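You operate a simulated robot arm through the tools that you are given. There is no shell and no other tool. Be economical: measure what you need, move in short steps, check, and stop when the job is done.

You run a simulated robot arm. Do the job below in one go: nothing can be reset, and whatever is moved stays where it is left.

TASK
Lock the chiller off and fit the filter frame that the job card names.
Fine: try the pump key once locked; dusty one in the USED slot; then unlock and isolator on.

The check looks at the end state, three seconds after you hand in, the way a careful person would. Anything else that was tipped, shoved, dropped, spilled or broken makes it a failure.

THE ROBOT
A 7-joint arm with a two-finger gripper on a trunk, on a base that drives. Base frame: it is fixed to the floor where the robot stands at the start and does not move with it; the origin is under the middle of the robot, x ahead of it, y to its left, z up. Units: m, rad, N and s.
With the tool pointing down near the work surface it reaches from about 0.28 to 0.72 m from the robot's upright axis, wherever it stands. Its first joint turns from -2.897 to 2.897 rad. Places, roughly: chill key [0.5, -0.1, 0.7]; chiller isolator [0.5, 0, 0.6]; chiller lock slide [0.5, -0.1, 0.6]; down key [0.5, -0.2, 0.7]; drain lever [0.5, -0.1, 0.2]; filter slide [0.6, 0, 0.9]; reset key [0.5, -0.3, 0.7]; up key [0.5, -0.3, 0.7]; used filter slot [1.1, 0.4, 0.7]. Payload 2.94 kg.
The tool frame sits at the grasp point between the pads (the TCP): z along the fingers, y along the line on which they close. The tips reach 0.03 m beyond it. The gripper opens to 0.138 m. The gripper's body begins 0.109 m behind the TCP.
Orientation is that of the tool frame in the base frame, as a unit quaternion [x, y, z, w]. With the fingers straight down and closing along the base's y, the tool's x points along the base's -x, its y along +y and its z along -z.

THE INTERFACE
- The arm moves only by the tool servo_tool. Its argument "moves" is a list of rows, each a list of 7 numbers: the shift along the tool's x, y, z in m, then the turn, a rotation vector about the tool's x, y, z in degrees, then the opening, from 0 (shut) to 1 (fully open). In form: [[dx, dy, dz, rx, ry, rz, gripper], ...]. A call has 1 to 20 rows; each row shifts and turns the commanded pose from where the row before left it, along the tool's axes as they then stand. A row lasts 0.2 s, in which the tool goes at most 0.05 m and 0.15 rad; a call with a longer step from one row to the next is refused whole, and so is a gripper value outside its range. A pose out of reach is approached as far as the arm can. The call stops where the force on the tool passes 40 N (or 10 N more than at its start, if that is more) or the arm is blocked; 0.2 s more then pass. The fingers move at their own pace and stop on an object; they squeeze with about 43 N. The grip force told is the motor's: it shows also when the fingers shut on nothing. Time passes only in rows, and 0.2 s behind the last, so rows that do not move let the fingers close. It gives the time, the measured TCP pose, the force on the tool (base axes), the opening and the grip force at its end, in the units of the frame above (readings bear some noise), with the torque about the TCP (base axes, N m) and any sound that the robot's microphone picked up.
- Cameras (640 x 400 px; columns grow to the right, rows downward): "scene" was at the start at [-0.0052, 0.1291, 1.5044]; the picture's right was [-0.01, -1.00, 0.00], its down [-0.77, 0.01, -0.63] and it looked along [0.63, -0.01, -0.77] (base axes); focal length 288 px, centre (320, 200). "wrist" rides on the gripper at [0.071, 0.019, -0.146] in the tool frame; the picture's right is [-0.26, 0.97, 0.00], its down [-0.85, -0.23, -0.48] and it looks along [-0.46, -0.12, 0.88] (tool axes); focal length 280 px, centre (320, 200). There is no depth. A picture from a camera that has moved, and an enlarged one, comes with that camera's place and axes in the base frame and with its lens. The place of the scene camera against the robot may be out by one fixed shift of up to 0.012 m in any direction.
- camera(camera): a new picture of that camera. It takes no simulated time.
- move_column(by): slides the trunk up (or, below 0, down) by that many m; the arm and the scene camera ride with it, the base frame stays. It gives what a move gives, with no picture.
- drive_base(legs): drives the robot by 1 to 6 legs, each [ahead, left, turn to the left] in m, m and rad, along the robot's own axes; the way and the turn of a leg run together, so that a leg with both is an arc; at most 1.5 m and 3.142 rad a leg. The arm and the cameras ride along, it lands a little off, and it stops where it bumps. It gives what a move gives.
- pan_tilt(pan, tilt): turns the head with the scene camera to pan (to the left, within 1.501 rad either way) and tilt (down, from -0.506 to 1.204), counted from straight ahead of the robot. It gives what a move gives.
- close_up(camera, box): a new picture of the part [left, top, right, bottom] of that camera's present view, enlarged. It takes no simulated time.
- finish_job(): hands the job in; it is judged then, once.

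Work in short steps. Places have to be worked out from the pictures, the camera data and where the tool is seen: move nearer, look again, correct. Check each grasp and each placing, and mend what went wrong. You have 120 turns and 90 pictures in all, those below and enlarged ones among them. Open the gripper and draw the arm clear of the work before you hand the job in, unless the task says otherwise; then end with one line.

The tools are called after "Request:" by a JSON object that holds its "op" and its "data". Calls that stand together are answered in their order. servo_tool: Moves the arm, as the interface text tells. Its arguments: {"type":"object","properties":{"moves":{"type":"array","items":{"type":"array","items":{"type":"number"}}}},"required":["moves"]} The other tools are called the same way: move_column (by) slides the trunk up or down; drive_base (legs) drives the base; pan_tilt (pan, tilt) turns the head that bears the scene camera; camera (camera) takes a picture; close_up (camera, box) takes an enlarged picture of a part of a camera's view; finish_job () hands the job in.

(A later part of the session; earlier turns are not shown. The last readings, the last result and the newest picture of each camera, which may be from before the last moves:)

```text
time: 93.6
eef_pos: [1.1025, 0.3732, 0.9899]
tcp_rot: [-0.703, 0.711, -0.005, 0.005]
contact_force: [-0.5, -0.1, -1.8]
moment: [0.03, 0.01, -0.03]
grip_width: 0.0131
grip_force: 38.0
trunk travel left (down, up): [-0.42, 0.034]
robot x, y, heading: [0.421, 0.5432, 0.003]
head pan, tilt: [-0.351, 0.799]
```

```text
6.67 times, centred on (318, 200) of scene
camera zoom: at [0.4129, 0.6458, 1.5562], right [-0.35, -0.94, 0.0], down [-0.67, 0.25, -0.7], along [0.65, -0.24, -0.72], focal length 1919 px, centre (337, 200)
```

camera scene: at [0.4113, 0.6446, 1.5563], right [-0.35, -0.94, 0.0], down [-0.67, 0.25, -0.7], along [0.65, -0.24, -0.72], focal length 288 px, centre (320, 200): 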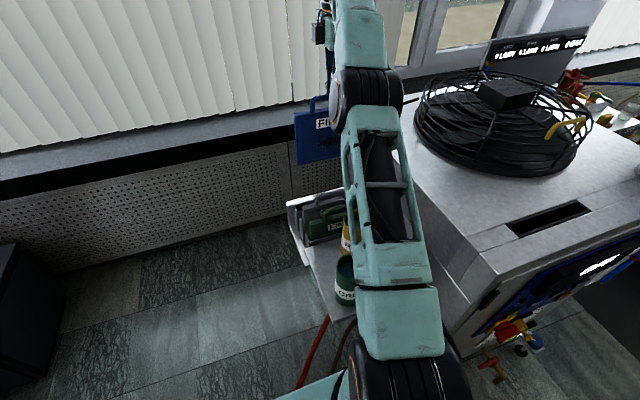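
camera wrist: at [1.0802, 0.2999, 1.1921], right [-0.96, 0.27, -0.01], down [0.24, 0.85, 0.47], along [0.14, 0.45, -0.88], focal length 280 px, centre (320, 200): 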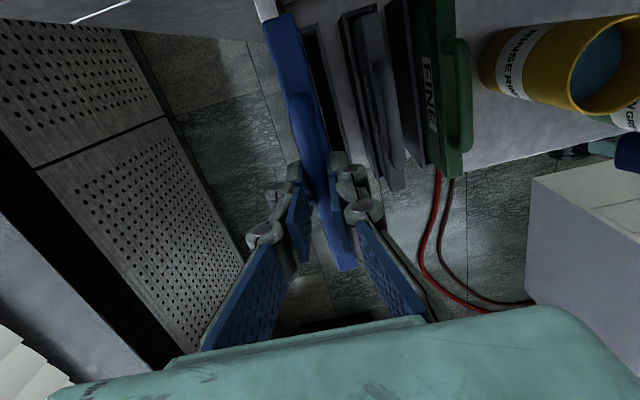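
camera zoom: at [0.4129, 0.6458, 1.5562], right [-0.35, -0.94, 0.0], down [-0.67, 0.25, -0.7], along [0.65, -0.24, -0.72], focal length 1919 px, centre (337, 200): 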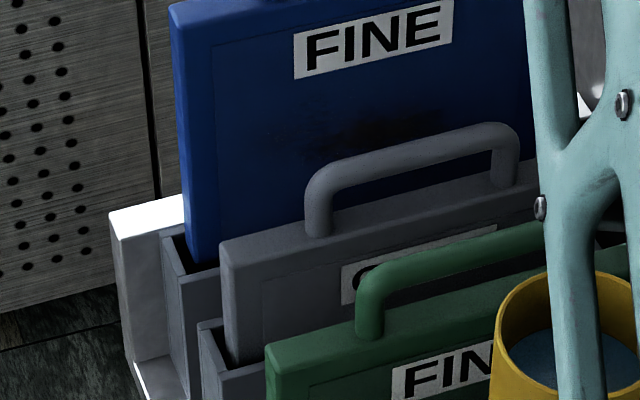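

There's no contact, and the frame is entering the slot with clear space inside. I'll keep lowering.

Request:
{"op": "servo_tool", "data": {"moves": [[0, 0, 0.01, 0, 0, 0, 0], [0, 0, 0.01, 0, 0, 0, 0], [0, 0, 0.01, 0, 0, 0, 0], [0, 0, 0.01, 0, 0, 0, 0]]}}

Request:
{"op": "servo_tool", "data": {"moves": [[0, 0, 0.01, 0, 0, 0, 0], [0, 0, 0.008, 0, 0, 0, 0], [0, 0, 0.008, 0, 0, 0, 0]]}}

Request:
{"op": "close_up", "data": {"camera": "scene", "box": [285, 150, 365, 230]}}

```text
time: 94.6
eef_pos: [1.1027, 0.3723, 0.9507]
tcp_rot: [-0.702, 0.712, -0.006, 0.006]
contact_force: [-0.6, 0.3, -0.6]
moment: [0.0, 0.02, -0.01]
grip_width: 0.0132
grip_force: 37.8
trunk travel left (down, up): [-0.42, 0.034]
robot x, y, heading: [0.4182, 0.5421, -0.004]
head pan, tilt: [-0.351, 0.799]
```

```text
time: 95.4
eef_pos: [1.1018, 0.3743, 0.9247]
tcp_rot: [-0.703, 0.711, -0.006, 0.006]
contact_force: [-0.1, 0.1, -2.0]
moment: [0.01, 0.0, 0.01]
grip_width: 0.0129
grip_force: 37.8
trunk travel left (down, up): [-0.42, 0.034]
robot x, y, heading: [0.4192, 0.5435, -0.007]
head pan, tilt: [-0.351, 0.799]
```

```text
5.00 times, centred on (325, 190) of scene
camera zoom: at [0.4129, 0.6458, 1.5562], right [-0.35, -0.94, 0.0], down [-0.67, 0.25, -0.7], along [0.65, -0.24, -0.72], focal length 1440 px, centre (295, 250)
```

zoom: 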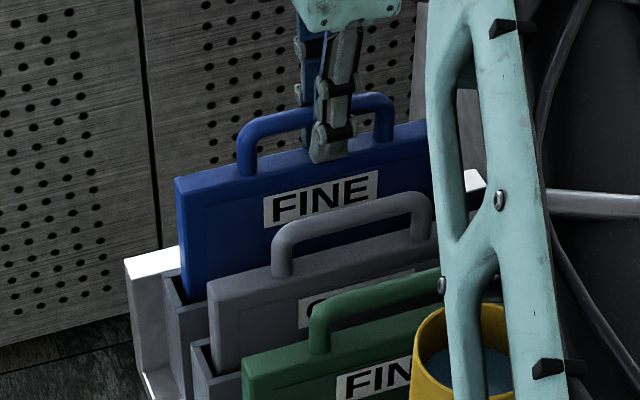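

It's well into the slot. I'll lower the last bit until it bottoms.

Request:
{"op": "servo_tool", "data": {"moves": [[0, 0, 0.006, 0, 0, 0, 0], [0, 0, 0.006, 0, 0, 0, 0]]}}

Request:
{"op": "servo_tool", "data": {"moves": [[0, 0, 0.005, 0, 0, 0, 0], [0, 0, 0.004, 0, 0, 0, 0]]}}

```text
time: 96.0
eef_pos: [1.103, 0.3747, 0.9128]
tcp_rot: [-0.702, 0.712, -0.005, 0.005]
contact_force: [-0.2, -0.1, -1.3]
moment: [-0.02, -0.01, -0.01]
grip_width: 0.013
grip_force: 38.1
trunk travel left (down, up): [-0.42, 0.034]
robot x, y, heading: [0.4208, 0.5408, -0.004]
head pan, tilt: [-0.351, 0.799]
```

```text
time: 96.6
eef_pos: [1.1034, 0.3731, 0.9035]
tcp_rot: [-0.703, 0.711, -0.006, 0.005]
contact_force: [0.1, 0.2, -1.9]
moment: [0.01, 0.03, 0.05]
grip_width: 0.0132
grip_force: 38.1
trunk travel left (down, up): [-0.42, 0.034]
robot x, y, heading: [0.4169, 0.5473, -0.009]
head pan, tilt: [-0.351, 0.799]
```

Request:
{"op": "servo_tool", "data": {"moves": [[0, 0, 0.004, 0, 0, 0, 0], [0, 0, 0.003, 0, 0, 0, 0]]}}

Request:
{"op": "servo_tool", "data": {"moves": [[0, 0, 0.003, 0, 0, 0, 0], [0, 0, 0.003, 0, 0, 0, 0]]}}

Request:
{"op": "close_up", "data": {"camera": "scene", "box": [285, 150, 365, 230]}}

```text
time: 97.2
eef_pos: [1.1026, 0.3726, 0.8969]
tcp_rot: [-0.703, 0.711, -0.004, 0.005]
contact_force: [0.0, 0.2, -1.1]
moment: [-0.07, 0.02, 0.0]
grip_width: 0.0135
grip_force: 37.9
trunk travel left (down, up): [-0.42, 0.034]
robot x, y, heading: [0.4171, 0.5423, -0.005]
head pan, tilt: [-0.351, 0.799]
```

```text
time: 97.8
eef_pos: [1.1036, 0.3744, 0.8967]
tcp_rot: [-0.703, 0.711, -0.009, 0.008]
contact_force: [-0.4, 1.3, 22.5]
moment: [-0.16, -0.05, -0.06]
grip_width: 0.0132
grip_force: 37.7
trunk travel left (down, up): [-0.42, 0.034]
robot x, y, heading: [0.4183, 0.5433, -0.003]
head pan, tilt: [-0.351, 0.799]
```

```text
5.00 times, centred on (325, 190) of scene
camera zoom: at [0.4095, 0.6469, 1.5565], right [-0.35, -0.94, 0.0], down [-0.67, 0.25, -0.7], along [0.66, -0.24, -0.72], focal length 1440 px, centre (295, 250)
```

zoom: 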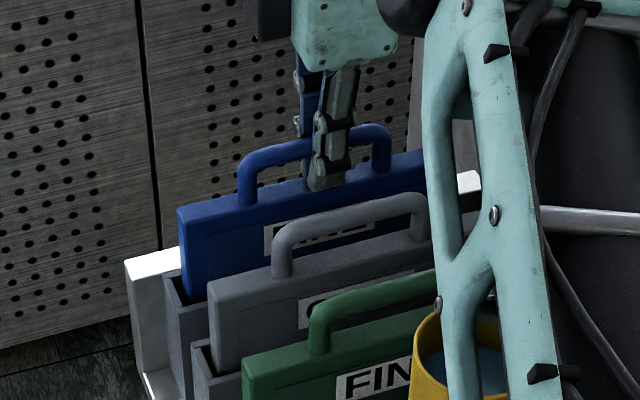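

It bottomed out at 22 N with TCP z = 0.897, so the dusty frame is seated in USED. I'll relieve the pressure, open slightly and rise.

Request:
{"op": "servo_tool", "data": {"moves": [[0, 0, -0.005, 0, 0, 0, 0], [0, 0, 0, 0, 0, 0, 0.28], [0, 0, 0, 0, 0, 0, 0.28], [0, 0, -0.03, 0, 0, 0, 0.28], [0, 0, -0.04, 0, 0, 0, 0.28], [0, 0, -0.04, 0, 0, 0, 0.28]]}}

Request:
{"op": "servo_tool", "data": {"moves": [[-0.003, 0.045, 0, -0.5, 0, 0, 0.35], [-0.003, 0.045, 0, 0, 0, 0, 0.35], [0, 0.045, 0, 0, 0, 0, 0.35], [0, 0, 0, 0, 0, 0, 0.35]]}}

Request:
{"op": "camera", "data": {"camera": "wrist"}}

Request:
{"op": "close_up", "data": {"camera": "scene", "box": [270, 140, 380, 250]}}

```text
time: 99.2
eef_pos: [1.0999, 0.3733, 1.0051]
tcp_rot: [-0.702, 0.712, -0.006, 0.005]
contact_force: [-0.9, 1.1, 0.1]
moment: [-0.01, -0.01, 0.0]
grip_width: 0.0388
grip_force: 0.0
trunk travel left (down, up): [-0.42, 0.034]
robot x, y, heading: [0.4191, 0.5444, -0.006]
head pan, tilt: [-0.351, 0.799]
```

```text
time: 100.2
eef_pos: [0.9664, 0.3815, 1.0033]
tcp_rot: [-0.703, 0.711, -0.003, 0.002]
contact_force: [0.7, -0.4, -0.1]
moment: [0.04, 0.01, -0.03]
grip_width: 0.0483
grip_force: 0.1
trunk travel left (down, up): [-0.42, 0.034]
robot x, y, heading: [0.4176, 0.5404, -0.007]
head pan, tilt: [-0.351, 0.799]
```

```text
25 pictures are left
camera wrist: at [0.9449, 0.3111, 1.149], right [-0.96, 0.27, -0.01], down [0.24, 0.85, 0.48], along [0.14, 0.46, -0.88], focal length 280 px, centre (320, 200)
```

wrist: 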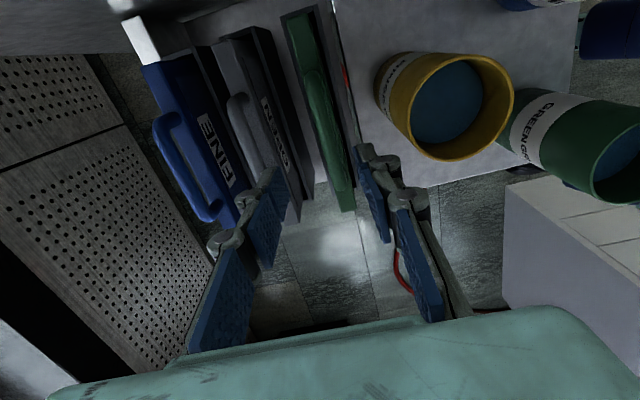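

```text
3.64 times, centred on (325, 195) of scene
camera zoom: at [0.4127, 0.6459, 1.5562], right [-0.35, -0.94, 0.0], down [-0.67, 0.25, -0.7], along [0.65, -0.24, -0.72], focal length 1047 px, centre (302, 218)
```

zoom: 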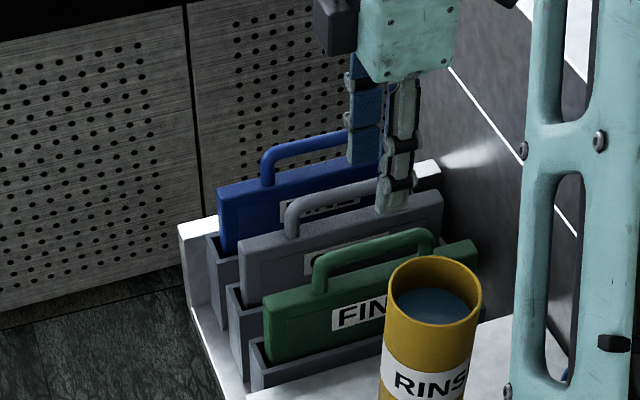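

The blue frame sits properly in USED. The clean green FINE handle is at about (0.963, 0.377) and the RINSE cup's back edge is near x = 0.913, so I'll narrow the opening and descend on the handle.

Request:
{"op": "servo_tool", "data": {"moves": [[0, 0.002, 0, 0, 0, 0, 0.27], [0, 0, 0.03, 0, 0, 0, 0.27], [0, 0, 0.03, 0, 0, 0, 0.27], [0, 0, 0.02, 0, 0, 0, 0.27]]}}

Request:
{"op": "camera", "data": {"camera": "wrist"}}

```text
time: 101.2
eef_pos: [0.9653, 0.3805, 0.9234]
tcp_rot: [-0.702, 0.712, -0.002, 0.002]
contact_force: [0.2, -0.4, -0.2]
moment: [0.02, 0.0, -0.01]
grip_width: 0.0374
grip_force: 0.0
trunk travel left (down, up): [-0.42, 0.034]
robot x, y, heading: [0.4153, 0.544, -0.003]
head pan, tilt: [-0.351, 0.799]
```

```text
23 pictures are left
camera wrist: at [0.9431, 0.3108, 1.0687], right [-0.96, 0.27, -0.01], down [0.24, 0.85, 0.48], along [0.14, 0.46, -0.88], focal length 280 px, centre (320, 200)
```

wrist: 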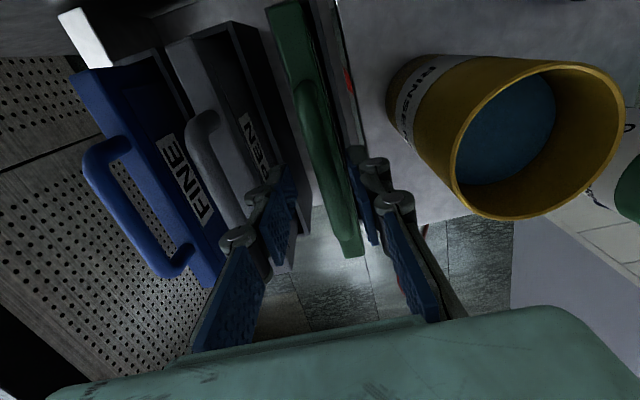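

The handle is centred between the fingers and the cup is clear. I'll go down 25 mm and close.

Request:
{"op": "servo_tool", "data": {"moves": [[0, 0, 0.013, 0, 0, 0, 0.27], [0, 0, 0.012, 0, 0, 0, 0.27], [0, 0, 0, 0, 0, 0, 0], [0, 0, 0, 0, 0, 0, 0], [0, 0, 0, 0, 0, 0, 0]]}}

Request:
{"op": "servo_tool", "data": {"moves": [[0, 0, -0.01, 0, 0, 0, 0], [0, 0, -0.02, 0, 0, 0, 0], [0, 0, -0.03, 0, 0, 0, 0], [0, 0, -0.04, 0, 0, 0, 0], [0, 0, -0.04, 0, 0, 0, 0], [0, 0, -0.04, 0, 0, 0, 0], [0, 0, -0.04, 0, 0, 0, 0]]}}

Request:
{"op": "camera", "data": {"camera": "scene"}}

```text
time: 102.4
eef_pos: [0.9635, 0.3803, 0.8994]
tcp_rot: [-0.703, 0.712, -0.001, 0.003]
contact_force: [-1.1, 0.6, -0.9]
moment: [-0.01, 0.09, 0.07]
grip_width: 0.0126
grip_force: 38.4
trunk travel left (down, up): [-0.42, 0.034]
robot x, y, heading: [0.4183, 0.5464, -0.001]
head pan, tilt: [-0.351, 0.799]
```

```text
time: 104.0
eef_pos: [0.9625, 0.3793, 1.1199]
tcp_rot: [-0.703, 0.712, -0.003, 0.002]
contact_force: [0.3, -0.1, -2.2]
moment: [-0.01, 0.01, -0.01]
grip_width: 0.0139
grip_force: 37.3
trunk travel left (down, up): [-0.42, 0.034]
robot x, y, heading: [0.4211, 0.5431, -0.005]
head pan, tilt: [-0.351, 0.799]
```

```text
22 pictures are left
camera scene: at [0.4123, 0.6461, 1.5561], right [-0.35, -0.94, 0.0], down [-0.67, 0.25, -0.7], along [0.65, -0.24, -0.72], focal length 288 px, centre (320, 200)
```

scene: 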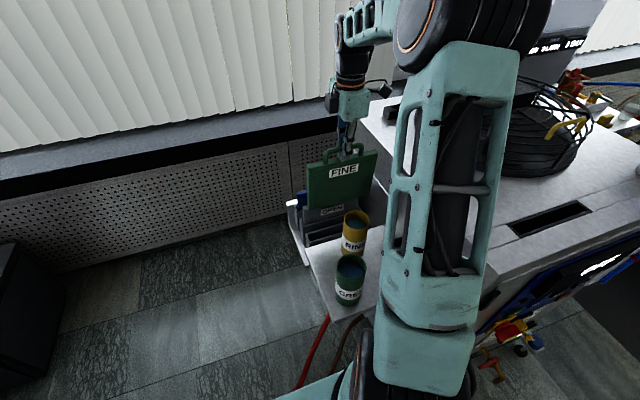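

The clean FINE frame is out. I'll raise it, swing it in front of the robot and lift it high for the drive back.

Request:
{"op": "servo_tool", "data": {"moves": [[0, 0, -0.04, 0, 0, 0, 0], [0, 0, -0.04, 0, 0, 0, 0], [0, 0, -0.03, 0, 0, 0, 0], [-0.04, 0, -0.015, 0, 0, 0, 0], [-0.04, 0, -0.015, 0, 0, 0, 0], [-0.04, 0, -0.015, 0, 0, 0, 0], [-0.04, 0, -0.015, 0, 0, 0, 0], [0, 0.01, -0.015, 0, 0, 0, 0]]}}

Request:
{"op": "move_column", "data": {"by": 0.033}}

```text
time: 105.8
eef_pos: [0.954, 0.542, 1.3055]
tcp_rot: [-0.703, 0.712, -0.002, 0.003]
contact_force: [-0.1, 0.3, -0.8]
moment: [-0.01, -0.01, -0.01]
grip_width: 0.0136
grip_force: 37.3
trunk travel left (down, up): [-0.42, 0.034]
robot x, y, heading: [0.4169, 0.5442, -0.009]
head pan, tilt: [-0.351, 0.799]
```

```text
time: 106.6
eef_pos: [0.9544, 0.54, 1.3364]
tcp_rot: [-0.703, 0.711, -0.003, 0.003]
contact_force: [-0.2, 0.9, -1.7]
moment: [0.0, 0.07, 0.03]
grip_width: 0.0139
grip_force: 37.4
trunk travel left (down, up): [-0.453, 0.001]
robot x, y, heading: [0.4207, 0.5444, -0.011]
head pan, tilt: [-0.351, 0.799]
```

I'll drive back and then right, to the chiller front.

Request:
{"op": "drive_base", "data": {"legs": [[-0.42, 0, 0.006], [0, -0.542, 0]]}}

Request:
{"op": "pan_tilt", "data": {"pan": 0.45, "tilt": 0.6}}

Request:
{"op": "camera", "data": {"camera": "scene"}}

```text
time: 114.0
eef_pos: [0.5437, 0.0058, 1.3373]
tcp_rot: [0.708, -0.707, 0.002, -0.002]
contact_force: [1.0, 0.1, -1.6]
moment: [-0.02, 0.03, -0.01]
grip_width: 0.0136
grip_force: 37.2
trunk travel left (down, up): [-0.453, 0.001]
robot x, y, heading: [0.0042, 0.0003, 0.011]
head pan, tilt: [-0.351, 0.799]
```

```text
time: 115.1
eef_pos: [0.5427, 0.0047, 1.3381]
tcp_rot: [0.708, -0.707, 0.002, -0.002]
contact_force: [-0.1, 0.8, -1.5]
moment: [0.01, 0.0, 0.03]
grip_width: 0.0135
grip_force: 37.7
trunk travel left (down, up): [-0.453, 0.001]
robot x, y, heading: [0.0064, 0.0, 0.009]
head pan, tilt: [0.45, 0.6]
```

```text
21 pictures are left
camera scene: at [0.0026, 0.1689, 1.606], right [0.44, -0.9, 0.0], down [-0.51, -0.25, -0.82], along [0.74, 0.37, -0.57], focal length 288 px, centre (320, 200)
```

scene: 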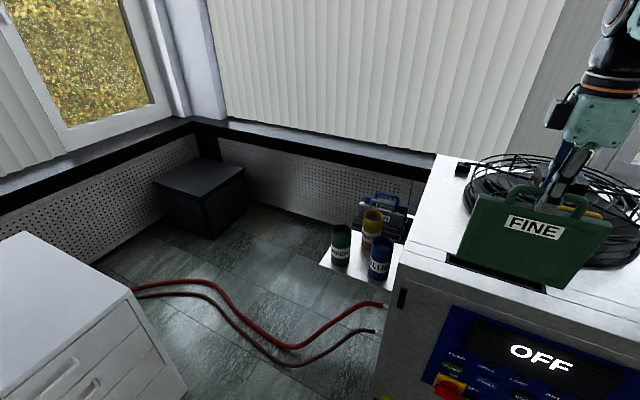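

I'm back at the chiller. Undoing the yaw change, the slot target for this grip works out at TCP (0.634, 0.0055). I'll move above it and check from the wrist.

Request:
{"op": "servo_tool", "data": {"moves": [[0, 0, 0.012, 0, 0, 0.4, 0], [0, 0, 0.012, 0, 0, 0.35, 0], [0, -0.03, 0, 0, 0, 0, 0], [0, -0.03, 0, 0, 0, 0, 0], [0, -0.03, 0, 0, 0, 0, 0], [0, 0, 0, 0, 0, 0, 0]]}}

Request:
{"op": "camera", "data": {"camera": "wrist"}}

Request:
{"op": "close_up", "data": {"camera": "scene", "box": [430, 170, 640, 320]}}

```text
time: 116.5
eef_pos: [0.6321, 0.0047, 1.3134]
tcp_rot: [-0.703, 0.711, -0.003, 0.002]
contact_force: [0.4, 0.9, -2.1]
moment: [-0.01, -0.01, -0.02]
grip_width: 0.0136
grip_force: 37.8
trunk travel left (down, up): [-0.453, 0.001]
robot x, y, heading: [0.0058, 0.0003, 0.007]
head pan, tilt: [0.45, 0.6]
```

```text
20 pictures are left
camera wrist: at [0.611, -0.0662, 1.4598], right [-0.96, 0.27, -0.01], down [0.24, 0.85, 0.48], along [0.14, 0.46, -0.88], focal length 280 px, centre (320, 200)
```

wrist: 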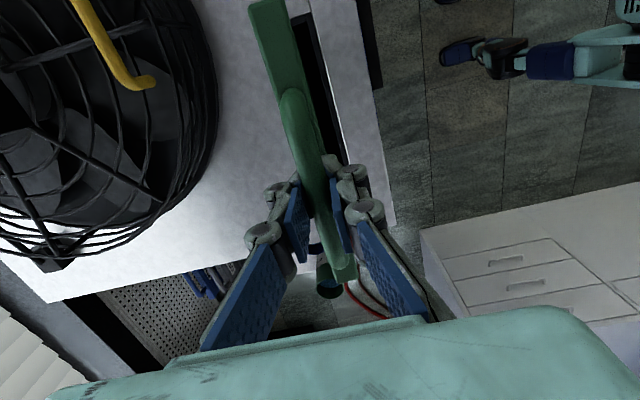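

```text
2.67 times, centred on (535, 245) of scene
camera zoom: at [0.0017, 0.1689, 1.6061], right [0.44, -0.9, 0.0], down [-0.51, -0.25, -0.83], along [0.74, 0.37, -0.56], focal length 768 px, centre (-253, 80)
```

zoom: 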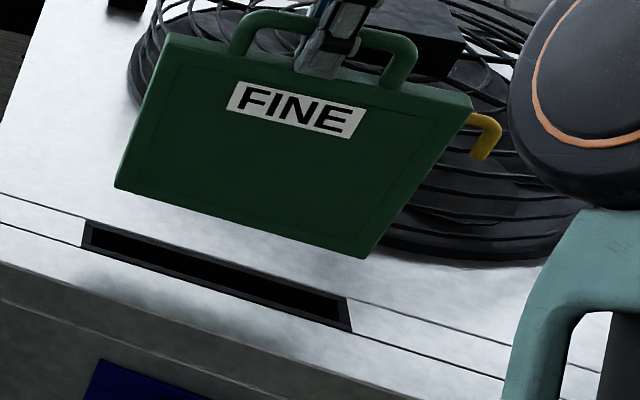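

It looks well lined up. I'll lower until just above the slot and zoom.

Request:
{"op": "servo_tool", "data": {"moves": [[0, -0.002, 0.012, 0, 0, 0, 0], [0, 0, 0.012, 0, 0, 0, 0], [0, 0, 0, 0, 0, 0, 0]]}}

Request:
{"op": "close_up", "data": {"camera": "scene", "box": [450, 220, 600, 320]}}

Request:
{"op": "close_up", "data": {"camera": "wrist", "box": [220, 0, 380, 130]}}

```text
time: 117.3
eef_pos: [0.6357, 0.0035, 1.2892]
tcp_rot: [-0.703, 0.711, -0.003, 0.002]
contact_force: [-0.5, 0.4, -1.9]
moment: [0.01, -0.01, 0.01]
grip_width: 0.0137
grip_force: 37.9
trunk travel left (down, up): [-0.453, 0.001]
robot x, y, heading: [0.0055, 0.0028, 0.009]
head pan, tilt: [0.45, 0.6]
```

```text
4.00 times, centred on (525, 270) of scene
camera zoom: at [0.0026, 0.169, 1.6061], right [0.44, -0.9, 0.0], down [-0.51, -0.25, -0.82], along [0.74, 0.37, -0.57], focal length 1152 px, centre (-500, -80)
```

zoom: 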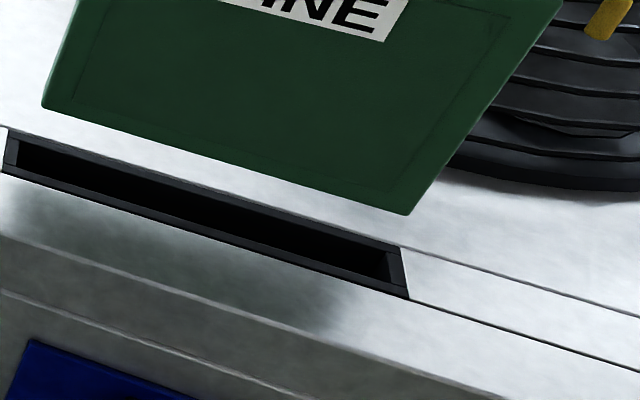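

```text
3.08 times, centred on (300, 65) of wrist
camera zoom: at [0.6136, -0.0664, 1.4352], right [-0.96, 0.27, -0.01], down [0.24, 0.85, 0.48], along [0.14, 0.46, -0.88], focal length 863 px, centre (382, 615)
```

zoom: 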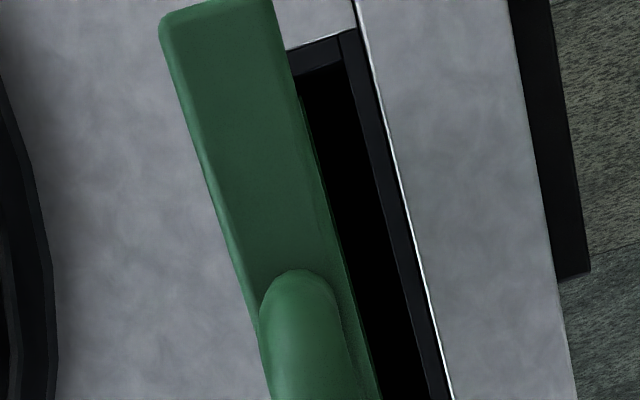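

The right end is nearly touching the slot's end and the front gap is about 3 mm. I'll shift +3 mm in y and +1 mm in x, then lower gently.

Request:
{"op": "servo_tool", "data": {"moves": [[-0.003, -0.001, 0.0, 0, 0, 0, 0], [0, 0, 0.01, 0, 0, 0, 0], [0, 0, 0.006, 0, 0, 0, 0], [0, 0, 0.006, 0, 0, 0, 0]]}}

Request:
{"op": "close_up", "data": {"camera": "scene", "box": [450, 220, 600, 320]}}

```text
time: 118.3
eef_pos: [0.6367, 0.0069, 1.2678]
tcp_rot: [-0.703, 0.712, -0.002, 0.002]
contact_force: [0.1, 0.2, -2.0]
moment: [-0.05, 0.02, 0.02]
grip_width: 0.0135
grip_force: 36.9
trunk travel left (down, up): [-0.453, 0.001]
robot x, y, heading: [0.0057, 0.0021, 0.012]
head pan, tilt: [0.45, 0.6]
```

```text
4.00 times, centred on (525, 270) of scene
camera zoom: at [0.0026, 0.1689, 1.6061], right [0.44, -0.9, 0.0], down [-0.51, -0.25, -0.82], along [0.74, 0.37, -0.57], focal length 1152 px, centre (-500, -80)
```

zoom: 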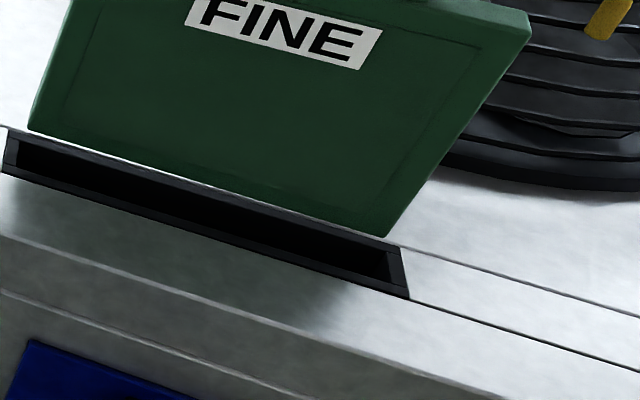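

Re-solving with both views: the rim is at about z = 1.045 and the slot is centred near (0.637, -0.001), while the frame is centred at y ≈ 0.006. I'll shift -5 mm in y and lower 2.5 cm.

Request:
{"op": "servo_tool", "data": {"moves": [[0.005, 0, 0.0, 0, 0, 0, 0], [0, 0, 0.01, 0, 0, 0, 0], [0, 0, 0.008, 0, 0, 0, 0], [0, 0, 0.006, 0, 0, 0, 0], [0, 0, 0, 0, 0, 0, 0]]}}

Request:
{"op": "close_up", "data": {"camera": "scene", "box": [450, 220, 600, 320]}}

Request:
{"op": "close_up", "data": {"camera": "wrist", "box": [220, 0, 380, 130]}}

```text
time: 119.4
eef_pos: [0.6368, 0.0011, 1.2541]
tcp_rot: [-0.703, 0.711, -0.01, 0.009]
contact_force: [-5.0, -0.8, 18.9]
moment: [0.09, 0.57, 0.14]
grip_width: 0.0134
grip_force: 37.1
trunk travel left (down, up): [-0.453, 0.001]
robot x, y, heading: [0.0077, -0.0012, 0.014]
head pan, tilt: [0.45, 0.6]
stopped in row 5: the force on the tool passed its limit at 42 N (the readings are from after the stop); the commanded pose is now the measured one
```

```text
4.00 times, centred on (525, 270) of scene
camera zoom: at [-0.0005, 0.1688, 1.6061], right [0.44, -0.9, 0.0], down [-0.5, -0.25, -0.83], along [0.74, 0.37, -0.56], focal length 1152 px, centre (-500, -80)
```

zoom: 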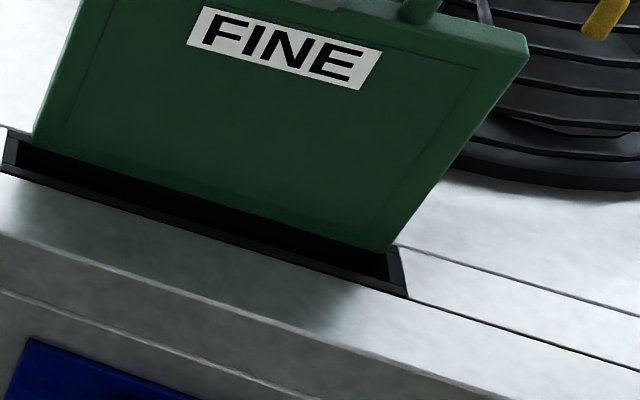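

```text
3.08 times, centred on (300, 65) of wrist
camera zoom: at [0.6111, -0.0688, 1.3998], right [-0.96, 0.27, -0.03], down [0.23, 0.85, 0.48], along [0.15, 0.46, -0.88], focal length 863 px, centre (382, 615)
```

zoom: 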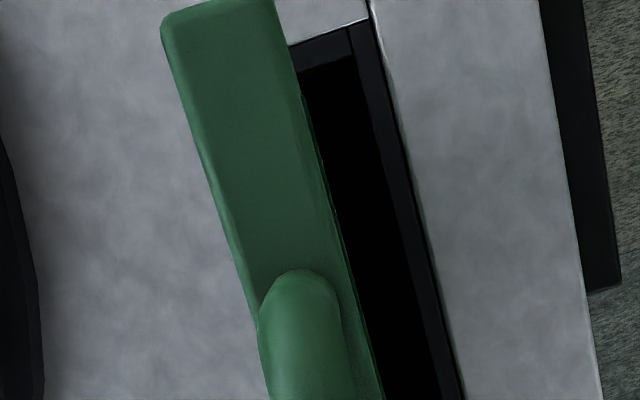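

It touched the rear rim: the gap is all in front (front inner edge x ≈ 0.620), so the frame must come about 6 mm toward me. I'll lift, re-level and shift.

Request:
{"op": "servo_tool", "data": {"moves": [[0, 0, -0.015, 0, 0, 0, 0], [0, 0.003, 0, -1.0, 0, 0, 0], [0, 0.003, 0, 0, 0, 0, 0], [0, 0, 0, 0, 0, 0, 0]]}}

Request:
{"op": "close_up", "data": {"camera": "wrist", "box": [220, 0, 380, 130]}}

```text
time: 120.4
eef_pos: [0.6315, 0.0023, 1.2655]
tcp_rot: [-0.703, 0.711, 0.0, 0.001]
contact_force: [0.5, 0.2, -1.8]
moment: [-0.01, 0.02, 0.04]
grip_width: 0.0134
grip_force: 37.7
trunk travel left (down, up): [-0.453, 0.001]
robot x, y, heading: [0.0067, 0.0009, 0.012]
head pan, tilt: [0.45, 0.6]
```

```text
3.08 times, centred on (300, 65) of wrist
camera zoom: at [0.6104, -0.0682, 1.4106], right [-0.96, 0.27, 0.0], down [0.24, 0.85, 0.48], along [0.13, 0.46, -0.88], focal length 863 px, centre (382, 615)
```

zoom: 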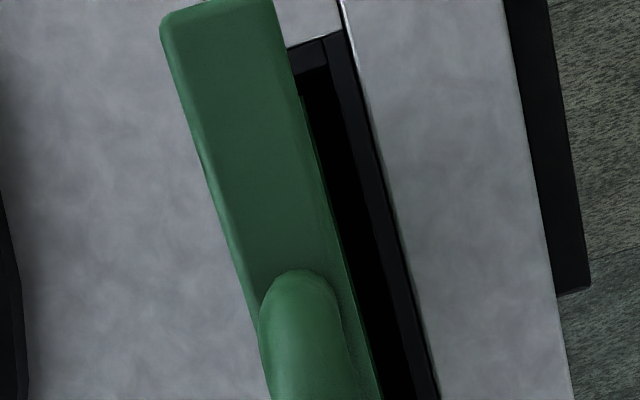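

The frame hangs with its bottom about 4° toward +x in the grip. I'll tilt the tool to make it upright, shift +4 mm in x, and check before lowering.

Request:
{"op": "servo_tool", "data": {"moves": [[0, 0, 0, -1.75, 0, 0, 0], [0, -0.004, 0, -1.75, 0, 0, 0], [0, 0, 0, 0, 0, 0, 0]]}}

Request:
{"op": "close_up", "data": {"camera": "scene", "box": [450, 220, 600, 320]}}

Request:
{"op": "close_up", "data": {"camera": "wrist", "box": [220, 0, 380, 130]}}

```text
time: 121.2
eef_pos: [0.6357, 0.0029, 1.2654]
tcp_rot: [-0.703, 0.711, 0.021, -0.02]
contact_force: [-0.2, 0.0, -1.6]
moment: [0.02, 0.0, -0.02]
grip_width: 0.0138
grip_force: 37.7
trunk travel left (down, up): [-0.453, 0.001]
robot x, y, heading: [0.0078, -0.0023, 0.01]
head pan, tilt: [0.45, 0.6]
```

```text
4.00 times, centred on (525, 270) of scene
camera zoom: at [0.0023, 0.1689, 1.6061], right [0.44, -0.9, 0.0], down [-0.51, -0.25, -0.83], along [0.74, 0.37, -0.56], focal length 1152 px, centre (-500, -80)
```

zoom: 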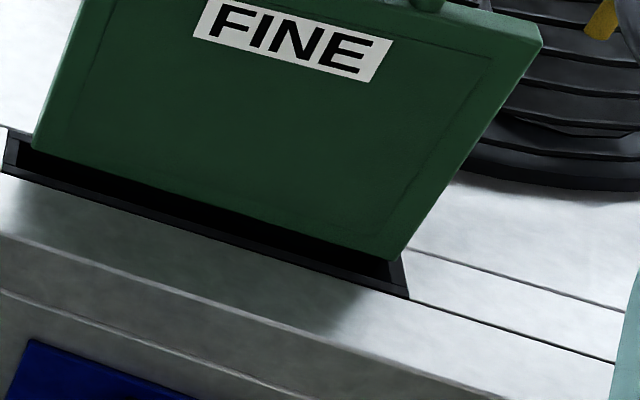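

```text
3.08 times, centred on (300, 65) of wrist
camera zoom: at [0.623, -0.0684, 1.4115], right [-0.96, 0.27, 0.06], down [0.27, 0.85, 0.46], along [0.08, 0.46, -0.89], focal length 863 px, centre (382, 615)
```

zoom: 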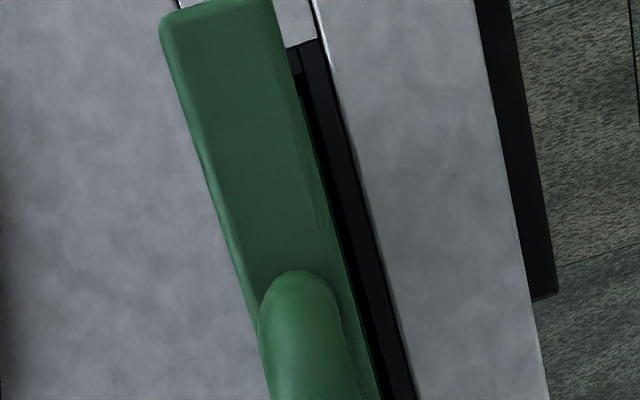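

The frame is now better placed over the opening. A small correction (-3 mm in x, +1.5 mm in y), then I'll lower gently along the true vertical.

Request:
{"op": "servo_tool", "data": {"moves": [[-0.0015, 0.003, 0, 0, 0, 0, 0], [0, -0.0005, 0.008, 0, 0, 0, 0], [0, -0.0004, 0.006, 0, 0, 0, 0], [0, -0.0003, 0.005, 0, 0, 0, 0], [0, 0, 0, 0, 0, 0, 0]]}}

Request:
{"op": "close_up", "data": {"camera": "scene", "box": [450, 220, 600, 320]}}

```text
time: 122.4
eef_pos: [0.6326, 0.0035, 1.2464]
tcp_rot: [-0.703, 0.711, 0.02, -0.02]
contact_force: [0.9, 0.4, -1.6]
moment: [0.01, -0.01, 0.0]
grip_width: 0.0134
grip_force: 37.3
trunk travel left (down, up): [-0.453, 0.001]
robot x, y, heading: [0.0071, -0.0014, 0.013]
head pan, tilt: [0.45, 0.6]
```

```text
4.00 times, centred on (525, 270) of scene
camera zoom: at [0.0025, 0.1689, 1.6061], right [0.44, -0.9, 0.0], down [-0.51, -0.25, -0.82], along [0.74, 0.37, -0.57], focal length 1152 px, centre (-500, -80)
```

zoom: 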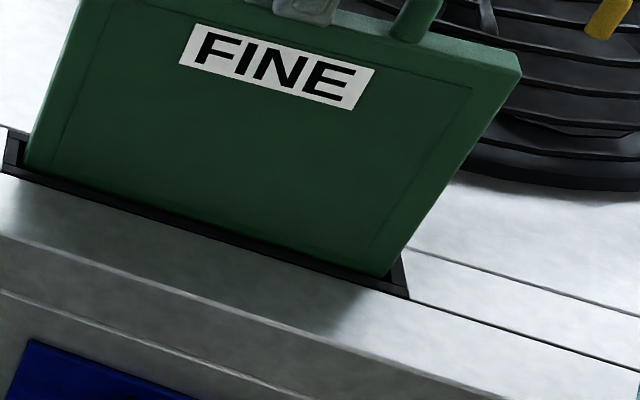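

No contact, and it's below the earlier touch height, so it's entering. I'll continue down in small steps.

Request:
{"op": "servo_tool", "data": {"moves": [[0, -0.001, 0.008, 0, 0, 0, 0], [0, -0.0006, 0.008, 0, 0, 0, 0], [0, -0.0006, 0.008, 0, 0, 0, 0], [0, 0, 0, 0, 0, 0, 0]]}}

Request:
{"op": "servo_tool", "data": {"moves": [[0, -0.0005, 0.008, 0, 0, 0, 0], [0, -0.0005, 0.008, 0, 0, 0, 0], [0, -0.0005, 0.008, 0, 0, 0, 0], [0, 0, 0, 0, 0, 0, 0]]}}

Request:
{"op": "close_up", "data": {"camera": "scene", "box": [430, 180, 640, 320]}}

```text
time: 123.4
eef_pos: [0.6332, 0.002, 1.2223]
tcp_rot: [-0.702, 0.711, 0.021, -0.021]
contact_force: [0.5, -0.2, -1.9]
moment: [0.01, 0.12, 0.05]
grip_width: 0.0136
grip_force: 37.4
trunk travel left (down, up): [-0.453, 0.001]
robot x, y, heading: [0.0073, -0.0001, 0.009]
head pan, tilt: [0.45, 0.6]
```

```text
time: 124.4
eef_pos: [0.6331, 0.0032, 1.1985]
tcp_rot: [-0.702, 0.711, 0.021, -0.02]
contact_force: [0.1, 0.1, -1.4]
moment: [-0.04, 0.04, 0.05]
grip_width: 0.0135
grip_force: 37.4
trunk travel left (down, up): [-0.453, 0.001]
robot x, y, heading: [0.0037, 0.0001, 0.011]
head pan, tilt: [0.45, 0.6]
```

```text
2.86 times, centred on (535, 250) of scene
camera zoom: at [0.0025, 0.1689, 1.6061], right [0.44, -0.9, 0.0], down [-0.51, -0.25, -0.82], along [0.74, 0.37, -0.57], focal length 823 px, centre (-294, 57)
```

zoom: 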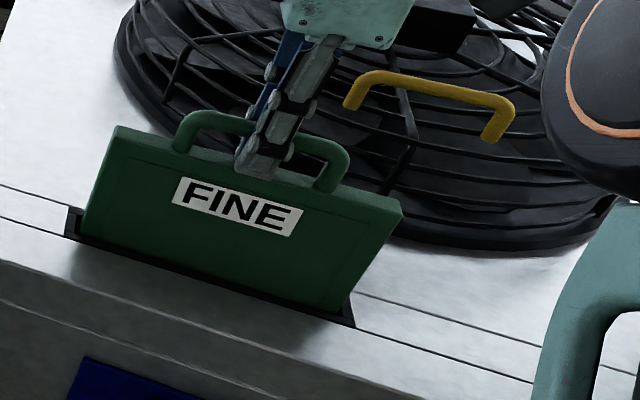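

It's halfway in with no resistance. I'll continue to the expected seat at TCP z ≈ 1.15.

Request:
{"op": "servo_tool", "data": {"moves": [[0, -0.0005, 0.008, 0, 0, 0, 0], [0, -0.0005, 0.008, 0, 0, 0, 0], [0, -0.0005, 0.008, 0, 0, 0, 0], [0, -0.0005, 0.008, 0, 0, 0, 0], [0, 0, 0, 0, 0, 0, 0]]}}

Request:
{"op": "servo_tool", "data": {"moves": [[0, -0.0003, 0.005, 0, 0, 0, 0], [0, -0.0003, 0.005, 0, 0, 0, 0], [0, -0.0003, 0.005, 0, 0, 0, 0], [0, 0, 0.004, 0, 0, 0, 0], [0, 0, 0.003, 0, 0, 0, 0]]}}

```text
time: 125.6
eef_pos: [0.6327, 0.0045, 1.1651]
tcp_rot: [-0.702, 0.711, 0.02, -0.02]
contact_force: [-0.8, 1.6, -1.1]
moment: [0.04, 0.06, 0.03]
grip_width: 0.0136
grip_force: 37.4
trunk travel left (down, up): [-0.453, 0.001]
robot x, y, heading: [0.003, -0.0039, 0.011]
head pan, tilt: [0.45, 0.6]
```

```text
time: 126.8
eef_pos: [0.6331, 0.0034, 1.1439]
tcp_rot: [-0.702, 0.711, 0.022, -0.021]
contact_force: [-0.4, 0.4, -1.0]
moment: [0.0, 0.0, -0.01]
grip_width: 0.0135
grip_force: 37.6
trunk travel left (down, up): [-0.453, 0.001]
robot x, y, heading: [0.0056, -0.002, 0.009]
head pan, tilt: [0.45, 0.6]
```

Request:
{"op": "servo_tool", "data": {"moves": [[0, 0, 0.003, 0, 0, 0, 0], [0, 0, 0.003, 0, 0, 0, 0]]}}

Request:
{"op": "servo_tool", "data": {"moves": [[0, 0, 0.003, 0, 0, 0, 0], [0, 0, 0.003, 0, 0, 0, 0]]}}

Request:
{"op": "close_up", "data": {"camera": "scene", "box": [430, 180, 640, 320]}}

```text
time: 127.4
eef_pos: [0.6334, 0.0026, 1.1379]
tcp_rot: [-0.703, 0.711, 0.021, -0.019]
contact_force: [-0.1, -0.6, -1.8]
moment: [0.0, 0.01, 0.03]
grip_width: 0.0134
grip_force: 37.1
trunk travel left (down, up): [-0.453, 0.001]
robot x, y, heading: [0.0057, -0.0032, 0.007]
head pan, tilt: [0.45, 0.6]
```

```text
time: 128.0
eef_pos: [0.6321, 0.0028, 1.1311]
tcp_rot: [-0.702, 0.711, 0.021, -0.02]
contact_force: [0.3, 0.8, -2.0]
moment: [0.0, -0.02, -0.02]
grip_width: 0.0137
grip_force: 37.4
trunk travel left (down, up): [-0.453, 0.001]
robot x, y, heading: [0.0024, -0.0002, 0.009]
head pan, tilt: [0.45, 0.6]
```

```text
2.86 times, centred on (535, 250) of scene
camera zoom: at [0.0025, 0.1689, 1.6061], right [0.44, -0.9, 0.0], down [-0.51, -0.25, -0.82], along [0.74, 0.37, -0.57], focal length 823 px, centre (-294, 57)
```

zoom: 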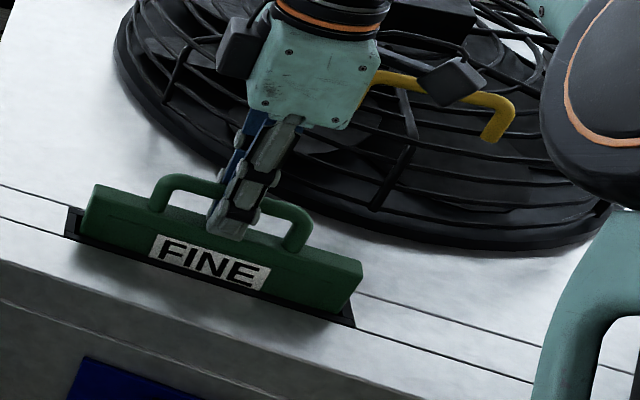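

It looks like the original seated depth but hasn't bottomed yet. I'll continue in small steps.

Request:
{"op": "servo_tool", "data": {"moves": [[0, 0, 0.003, 0, 0, 0, 0], [0, 0, 0.003, 0, 0, 0, 0]]}}

Request:
{"op": "servo_tool", "data": {"moves": [[0, 0, 0.003, 0, 0, 0, 0], [0, 0, 0.003, 0, 0, 0, 0]]}}

Request:
{"op": "servo_tool", "data": {"moves": [[0, 0, 0.003, 0, 0, 0, 0], [0, 0, 0.003, 0, 0, 0, 0]]}}

```text
time: 128.6
eef_pos: [0.6318, 0.0017, 1.1258]
tcp_rot: [-0.702, 0.711, 0.02, -0.021]
contact_force: [-0.1, 0.0, -2.0]
moment: [-0.02, -0.01, 0.02]
grip_width: 0.0136
grip_force: 37.0
trunk travel left (down, up): [-0.453, 0.001]
robot x, y, heading: [0.0047, -0.0033, 0.007]
head pan, tilt: [0.45, 0.6]
```

```text
time: 129.2
eef_pos: [0.6325, 0.0037, 1.1256]
tcp_rot: [-0.703, 0.711, 0.017, -0.018]
contact_force: [1.7, -0.5, 25.6]
moment: [-0.04, 0.19, 0.07]
grip_width: 0.0135
grip_force: 37.4
trunk travel left (down, up): [-0.453, 0.001]
robot x, y, heading: [0.006, 0.003, 0.007]
head pan, tilt: [0.45, 0.6]
```

```text
time: 129.7
eef_pos: [0.6321, 0.0023, 1.124]
tcp_rot: [-0.703, 0.711, 0.016, -0.015]
contact_force: [-3.5, 0.2, 15.8]
moment: [0.08, 0.77, 0.09]
grip_width: 0.0138
grip_force: 37.6
trunk travel left (down, up): [-0.453, 0.001]
robot x, y, heading: [0.0052, -0.0022, 0.01]
head pan, tilt: [0.45, 0.6]
stopped in row 2: the force on the tool passed its limit at 43 N (the readings are from after the stop); the commanded pose is now the measured one
```

It has bottomed out. I'll release, rise and compare its height with the original frame's.

Request:
{"op": "servo_tool", "data": {"moves": [[0, 0, -0.003, 0, 0, 0, 0], [0, 0, 0, 0, 0, 0, 0.3], [0, 0, 0, 0, 0, 0, 0.3], [0, 0.001, -0.03, 0, 0, 0, 0.3], [0, 0.001, -0.04, 0, 0, 0, 0.3], [0, 0.001, -0.04, 0, 0, 0, 0.3], [0, 0.03, -0.03, 2, 0, 0, 0.3], [0, 0.04, -0.02, 2, 0, 0, 0.3], [0, 0.04, 0, 0, 0, 0, 0.3]]}}

Request:
{"op": "close_up", "data": {"camera": "scene", "box": [430, 180, 640, 320]}}

```text
time: 131.7
eef_pos: [0.5275, 0.0057, 1.2881]
tcp_rot: [-0.703, 0.711, -0.01, 0.009]
contact_force: [0.0, -0.5, -0.2]
moment: [-0.02, -0.02, 0.03]
grip_width: 0.0415
grip_force: 0.1
trunk travel left (down, up): [-0.453, 0.001]
robot x, y, heading: [0.0066, 0.0014, 0.013]
head pan, tilt: [0.45, 0.6]
```

```text
2.86 times, centred on (535, 250) of scene
camera zoom: at [0.001, 0.1691, 1.606], right [0.44, -0.9, 0.0], down [-0.51, -0.25, -0.83], along [0.74, 0.37, -0.56], focal length 823 px, centre (-294, 57)
```

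zoom: 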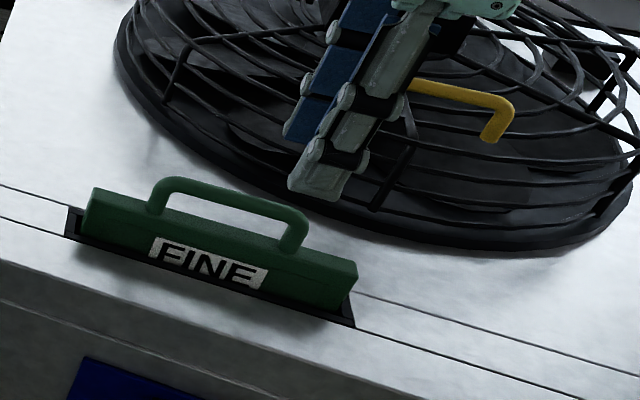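

The new FINE frame sits at the same depth as the original. Next I'll unlock: lower the trunk, head aside, back off 0.155, and go to the pose I used before.

Request:
{"op": "pan_tilt", "data": {"pan": 1.3, "tilt": 0.5}}

Request:
{"op": "drive_base", "data": {"legs": [[-0.155, 0, -0.01]]}}

Request:
{"op": "move_column", "data": {"by": -0.078}}

Request:
{"op": "servo_tool", "data": {"moves": [[0, -0.03, -0.012, 0, 0, 0, 0.3], [0, -0.03, -0.012, 0, 0, 0, 0.3], [0, 0, 0, 8.2, 0, 0, 0.3], [0, 0, 0, 8.2, 0, 0, 0.3], [0, 0, 0, 8.2, 0, 0, 0.3], [0, 0, 0, 8.2, 0, 0, 0.3], [0, 0, 0, 8.2, 0, 0, 0.3], [0, 0, 0, 8.2, 0, 0, 0.3], [0, 0, 0, 8.2, 0, 0, 0.3], [0, 0, 0, 8.2, 0, 0, 0.3], [0, 0, 0, 8.2, 0, 0, 0.3], [0, 0, 0, 8.2, 0, 0, 0.3], [0, 0, 0, 6.5, 0, 0, 0.3]]}}

```text
time: 132.8
eef_pos: [0.5297, 0.0044, 1.2862]
tcp_rot: [-0.703, 0.711, -0.008, 0.008]
contact_force: [-0.1, -0.2, 0.0]
moment: [0.0, 0.03, 0.0]
grip_width: 0.0416
grip_force: 0.0
trunk travel left (down, up): [-0.453, 0.001]
robot x, y, heading: [0.0087, -0.0005, 0.016]
head pan, tilt: [1.3, 0.499]
```

```text
time: 134.2
eef_pos: [0.3727, -0.0008, 1.2883]
tcp_rot: [-0.699, 0.715, -0.009, 0.008]
contact_force: [-0.8, -0.9, 1.0]
moment: [0.0, -0.02, 0.0]
grip_width: 0.0414
grip_force: 0.0
trunk travel left (down, up): [-0.453, 0.001]
robot x, y, heading: [-0.147, -0.0027, -0.002]
head pan, tilt: [1.3, 0.499]
```

```text
time: 135.4
eef_pos: [0.3749, -0.0023, 1.2093]
tcp_rot: [-0.699, 0.715, -0.008, 0.008]
contact_force: [-0.9, -0.3, -0.7]
moment: [0.0, -0.01, -0.02]
grip_width: 0.0414
grip_force: 0.0
trunk travel left (down, up): [-0.375, 0.079]
robot x, y, heading: [-0.146, 0.0015, -0.003]
head pan, tilt: [1.3, 0.499]
```

```text
time: 138.2
eef_pos: [0.4335, -0.0027, 1.2351]
tcp_rot: [-0.495, 0.507, -0.505, 0.493]
contact_force: [0.1, -0.3, 0.7]
moment: [0.04, -0.02, -0.03]
grip_width: 0.0415
grip_force: 0.1
trunk travel left (down, up): [-0.375, 0.079]
robot x, y, heading: [-0.1492, 0.001, -0.0]
head pan, tilt: [1.3, 0.499]
```

I'm level again. I'll correct a 1.4° error and descend to the lock block, now near (0.525, -0.053, 0.618).

Request:
{"op": "servo_tool", "data": {"moves": [[0, 0, 0, 0, -1.4, 0, 0.4], [0.0035, 0.0441, -0.001, 0, 0, 0, 0.4], [0.0035, 0.0441, -0.001, 0, 0, 0, 0.4], [0.0035, 0.0441, -0.001, 0, 0, 0, 0.4], [0.0035, 0.0441, -0.001, 0, 0, 0, 0.4], [0.0035, 0.0441, 0, 0, 0, 0, 0.4], [0.0035, 0.0441, 0, 0, 0, 0, 0.4], [0.0035, 0.0441, 0, 0, 0, 0, 0.4], [0.0035, 0.0441, 0, 0, 0, 0, 0.4], [0.0035, 0.0441, 0, 0, 0, 0, 0.4], [0.0035, 0.0441, 0, 0, 0, 0, 0.4], [0.0035, 0.0441, 0, 0, 0, 0, 0.4], [0.0035, 0.0441, 0, 0, 0, 0, 0.4], [0.0035, 0.0441, 0, 0, 0, 0, 0.4], [0.0035, 0.0441, 0, 0, 0, 0, 0.4]]}}

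Request:
{"op": "camera", "data": {"camera": "wrist"}}

```text
time: 141.4
eef_pos: [0.4283, -0.0523, 0.6167]
tcp_rot: [0.501, -0.5, 0.499, -0.5]
contact_force: [0.1, -0.6, 0.0]
moment: [0.01, -0.02, 0.0]
grip_width: 0.0555
grip_force: 0.1
trunk travel left (down, up): [-0.375, 0.079]
robot x, y, heading: [-0.151, -0.0017, -0.0]
head pan, tilt: [1.3, 0.499]
```

```text
6 pictures are left
camera wrist: at [0.2825, -0.1238, 0.598], right [0.0, 0.26, -0.96], down [-0.48, 0.85, 0.23], along [0.88, 0.46, 0.12], focal length 280 px, centre (320, 200)
```

wrist: 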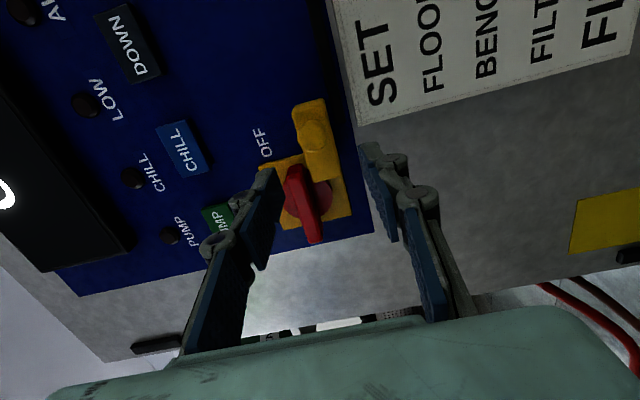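

The lock block is at about (0.525, -0.054, 0.619). I'll grip its right portion (y ≈ -0.065), clear of the isolator bar.

Request:
{"op": "servo_tool", "data": {"moves": [[0.0125, -0.001, 0, 0, 0, 0, 0.4], [0, 0, 0.03, 0, 0, 0, 0.4], [0, 0, 0.025, 0, 0, 0, 0.4], [0, 0, 0.013, 0, 0, 0, 0.4], [0, 0, 0, 0, 0, 0, 0], [0, 0, 0, 0, 0, 0, 0], [0, 0, 0, 0, 0, 0, 0]]}}

Request:
{"op": "servo_tool", "data": {"moves": [[0.008, 0, 0, 0, 0, 0, 0], [0.008, 0, 0, 0, 0, 0, 0], [0.008, 0, 0, 0, 0, 0, 0], [0.008, 0, 0, 0, 0, 0, 0], [0.008, 0, 0, 0, 0, 0, 0], [0.006, 0, 0, 0, 0, 0, 0], [0.005, 0, 0, 0, 0, 0, 0]]}}

```text
time: 143.0
eef_pos: [0.4972, -0.0657, 0.6179]
tcp_rot: [0.501, -0.5, 0.498, -0.5]
contact_force: [1.4, 0.5, -0.4]
moment: [0.0, -0.01, 0.2]
grip_width: 0.0277
grip_force: 45.2
trunk travel left (down, up): [-0.375, 0.079]
robot x, y, heading: [-0.15, -0.0044, 0.001]
head pan, tilt: [1.3, 0.499]
```

```text
time: 144.6
eef_pos: [0.4964, -0.1154, 0.6183]
tcp_rot: [0.501, -0.5, 0.499, -0.5]
contact_force: [8.2, 1.1, 0.2]
moment: [-0.01, 0.01, 0.65]
grip_width: 0.0276
grip_force: 45.1
trunk travel left (down, up): [-0.375, 0.079]
robot x, y, heading: [-0.147, 0.0017, 0.003]
head pan, tilt: [1.3, 0.499]
```

It slid 50 mm freely. I'll push on to its end stop.

Request:
{"op": "servo_tool", "data": {"moves": [[0.003, 0, 0, 0, 0, 0, 0], [0.003, 0, 0, 0, 0, 0, 0], [0.002, 0, 0, 0, 0, 0, 0]]}}

Request:
{"op": "servo_tool", "data": {"moves": [[0.002, 0, 0, 0, 0, 0, 0], [0.002, 0, 0, 0, 0, 0, 0]]}}

```text
time: 145.4
eef_pos: [0.4957, -0.1172, 0.6177]
tcp_rot: [0.503, -0.498, 0.496, -0.502]
contact_force: [3.6, 25.3, 0.7]
moment: [0.06, -0.03, -0.13]
grip_width: 0.0277
grip_force: 44.9
trunk travel left (down, up): [-0.375, 0.079]
robot x, y, heading: [-0.1497, 0.0005, 0.001]
head pan, tilt: [1.3, 0.499]
```

```text
time: 146.0
eef_pos: [0.4957, -0.1189, 0.6174]
tcp_rot: [0.507, -0.496, 0.494, -0.503]
contact_force: [-0.6, 34.4, 2.3]
moment: [0.07, -0.08, 1.03]
grip_width: 0.028
grip_force: 44.6
trunk travel left (down, up): [-0.375, 0.079]
robot x, y, heading: [-0.1465, -0.0037, -0.001]
head pan, tilt: [1.3, 0.499]
```

The slide is at its unlocked stop. I'll relax, release, back out and go to the isolator bar.

Request:
{"op": "servo_tool", "data": {"moves": [[-0.006, 0, 0, 0, 0, 0, 0], [0, 0, 0, 0, 0, 0, 0.4], [0, 0, 0, 0, 0, 0, 0.4], [0, 0, -0.04, 0, 0, 0, 0.4], [0, 0, -0.04, 0, 0, 0, 0.4], [-0.04, -0.008, 0, 0, 0, 0, 0.4], [-0.04, -0.008, 0, 0, 0, 0, 0.4], [-0.041, -0.007, 0, 0, 0, 0, 0.4], [0, 0, 0, 0, 0, 0, 0.4]]}}

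Request:
{"op": "camera", "data": {"camera": "wrist"}}

```text
time: 148.0
eef_pos: [0.4162, 0.0008, 0.6425]
tcp_rot: [0.501, -0.5, 0.499, -0.5]
contact_force: [-0.2, 0.1, 0.3]
moment: [0.02, -0.03, 0.01]
grip_width: 0.0554
grip_force: 0.1
trunk travel left (down, up): [-0.375, 0.079]
robot x, y, heading: [-0.1472, -0.001, 0.001]
head pan, tilt: [1.3, 0.499]
```

```text
5 pictures are left
camera wrist: at [0.27, -0.0705, 0.6234], right [0.0, 0.26, -0.97], down [-0.48, 0.85, 0.23], along [0.88, 0.46, 0.12], focal length 280 px, centre (320, 200)
```

wrist: 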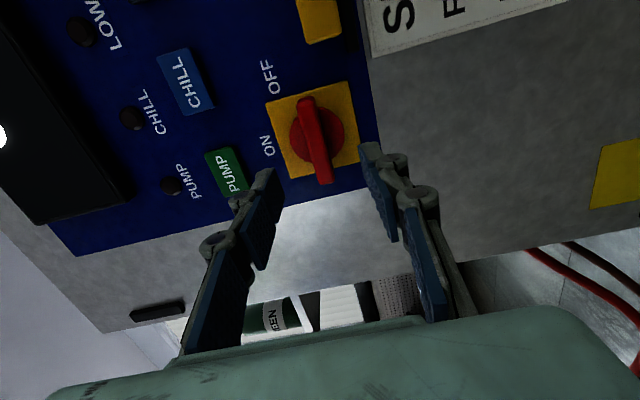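

The lock slide is back and the bar is centred between the fingers. I'll advance and grip it, then turn clockwise 90°.

Request:
{"op": "servo_tool", "data": {"moves": [[0, 0.001, 0.03, 0, 0, 0, 0.4], [0, 0, 0.03, 0, 0, 0, 0.4], [0, 0, 0.024, 0, 0, 0, 0.4], [0, 0, 0, 0, 0, 0, 0], [0, 0, 0, 0, 0, 0, 0], [0, 0, 0, 0, 0, 0, 0]]}}

Request:
{"op": "servo_tool", "data": {"moves": [[0, 0, 0, 0, 0, 7.5, 0], [0, 0, 0, 0, 0, 7.5, 0], [0, 0, 0, 0, 0, 7.5, 0], [0, 0, 0, 0, 0, 7.5, 0], [0, 0, 0, 0, 0, 7.5, 0], [0, 0, 0, 0, 0, 7.5, 0], [0, 0, 0, 0, 0, 7.5, 0], [0, 0, 0, 0, 0, 7.5, 0], [0, 0, 0, 0, 0, 7.5, 0], [0, 0, 0, 0, 0, 7.5, 0], [0, 0, 0, 0, 0, 7.5, 0], [0, 0, 0, 0, 0, 7.5, 0], [0, 0, 0, 0, 0, 0, 0]]}}

```text
time: 149.4
eef_pos: [0.5006, -0.0007, 0.6445]
tcp_rot: [-0.499, 0.499, -0.501, 0.501]
contact_force: [2.0, -1.2, 18.8]
moment: [0.0, -0.52, -0.28]
grip_width: 0.0159
grip_force: 42.0
trunk travel left (down, up): [-0.375, 0.079]
robot x, y, heading: [-0.1496, 0.0009, -0.002]
head pan, tilt: [1.3, 0.499]
```

```text
time: 152.2
eef_pos: [0.5008, -0.0004, 0.645]
tcp_rot: [-0.001, 0.704, 0.002, 0.71]
contact_force: [10.8, -2.5, 22.5]
moment: [-0.05, -0.72, -0.09]
grip_width: 0.0158
grip_force: 41.8
trunk travel left (down, up): [-0.375, 0.079]
robot x, y, heading: [-0.1498, -0.0027, -0.002]
head pan, tilt: [1.3, 0.499]
```

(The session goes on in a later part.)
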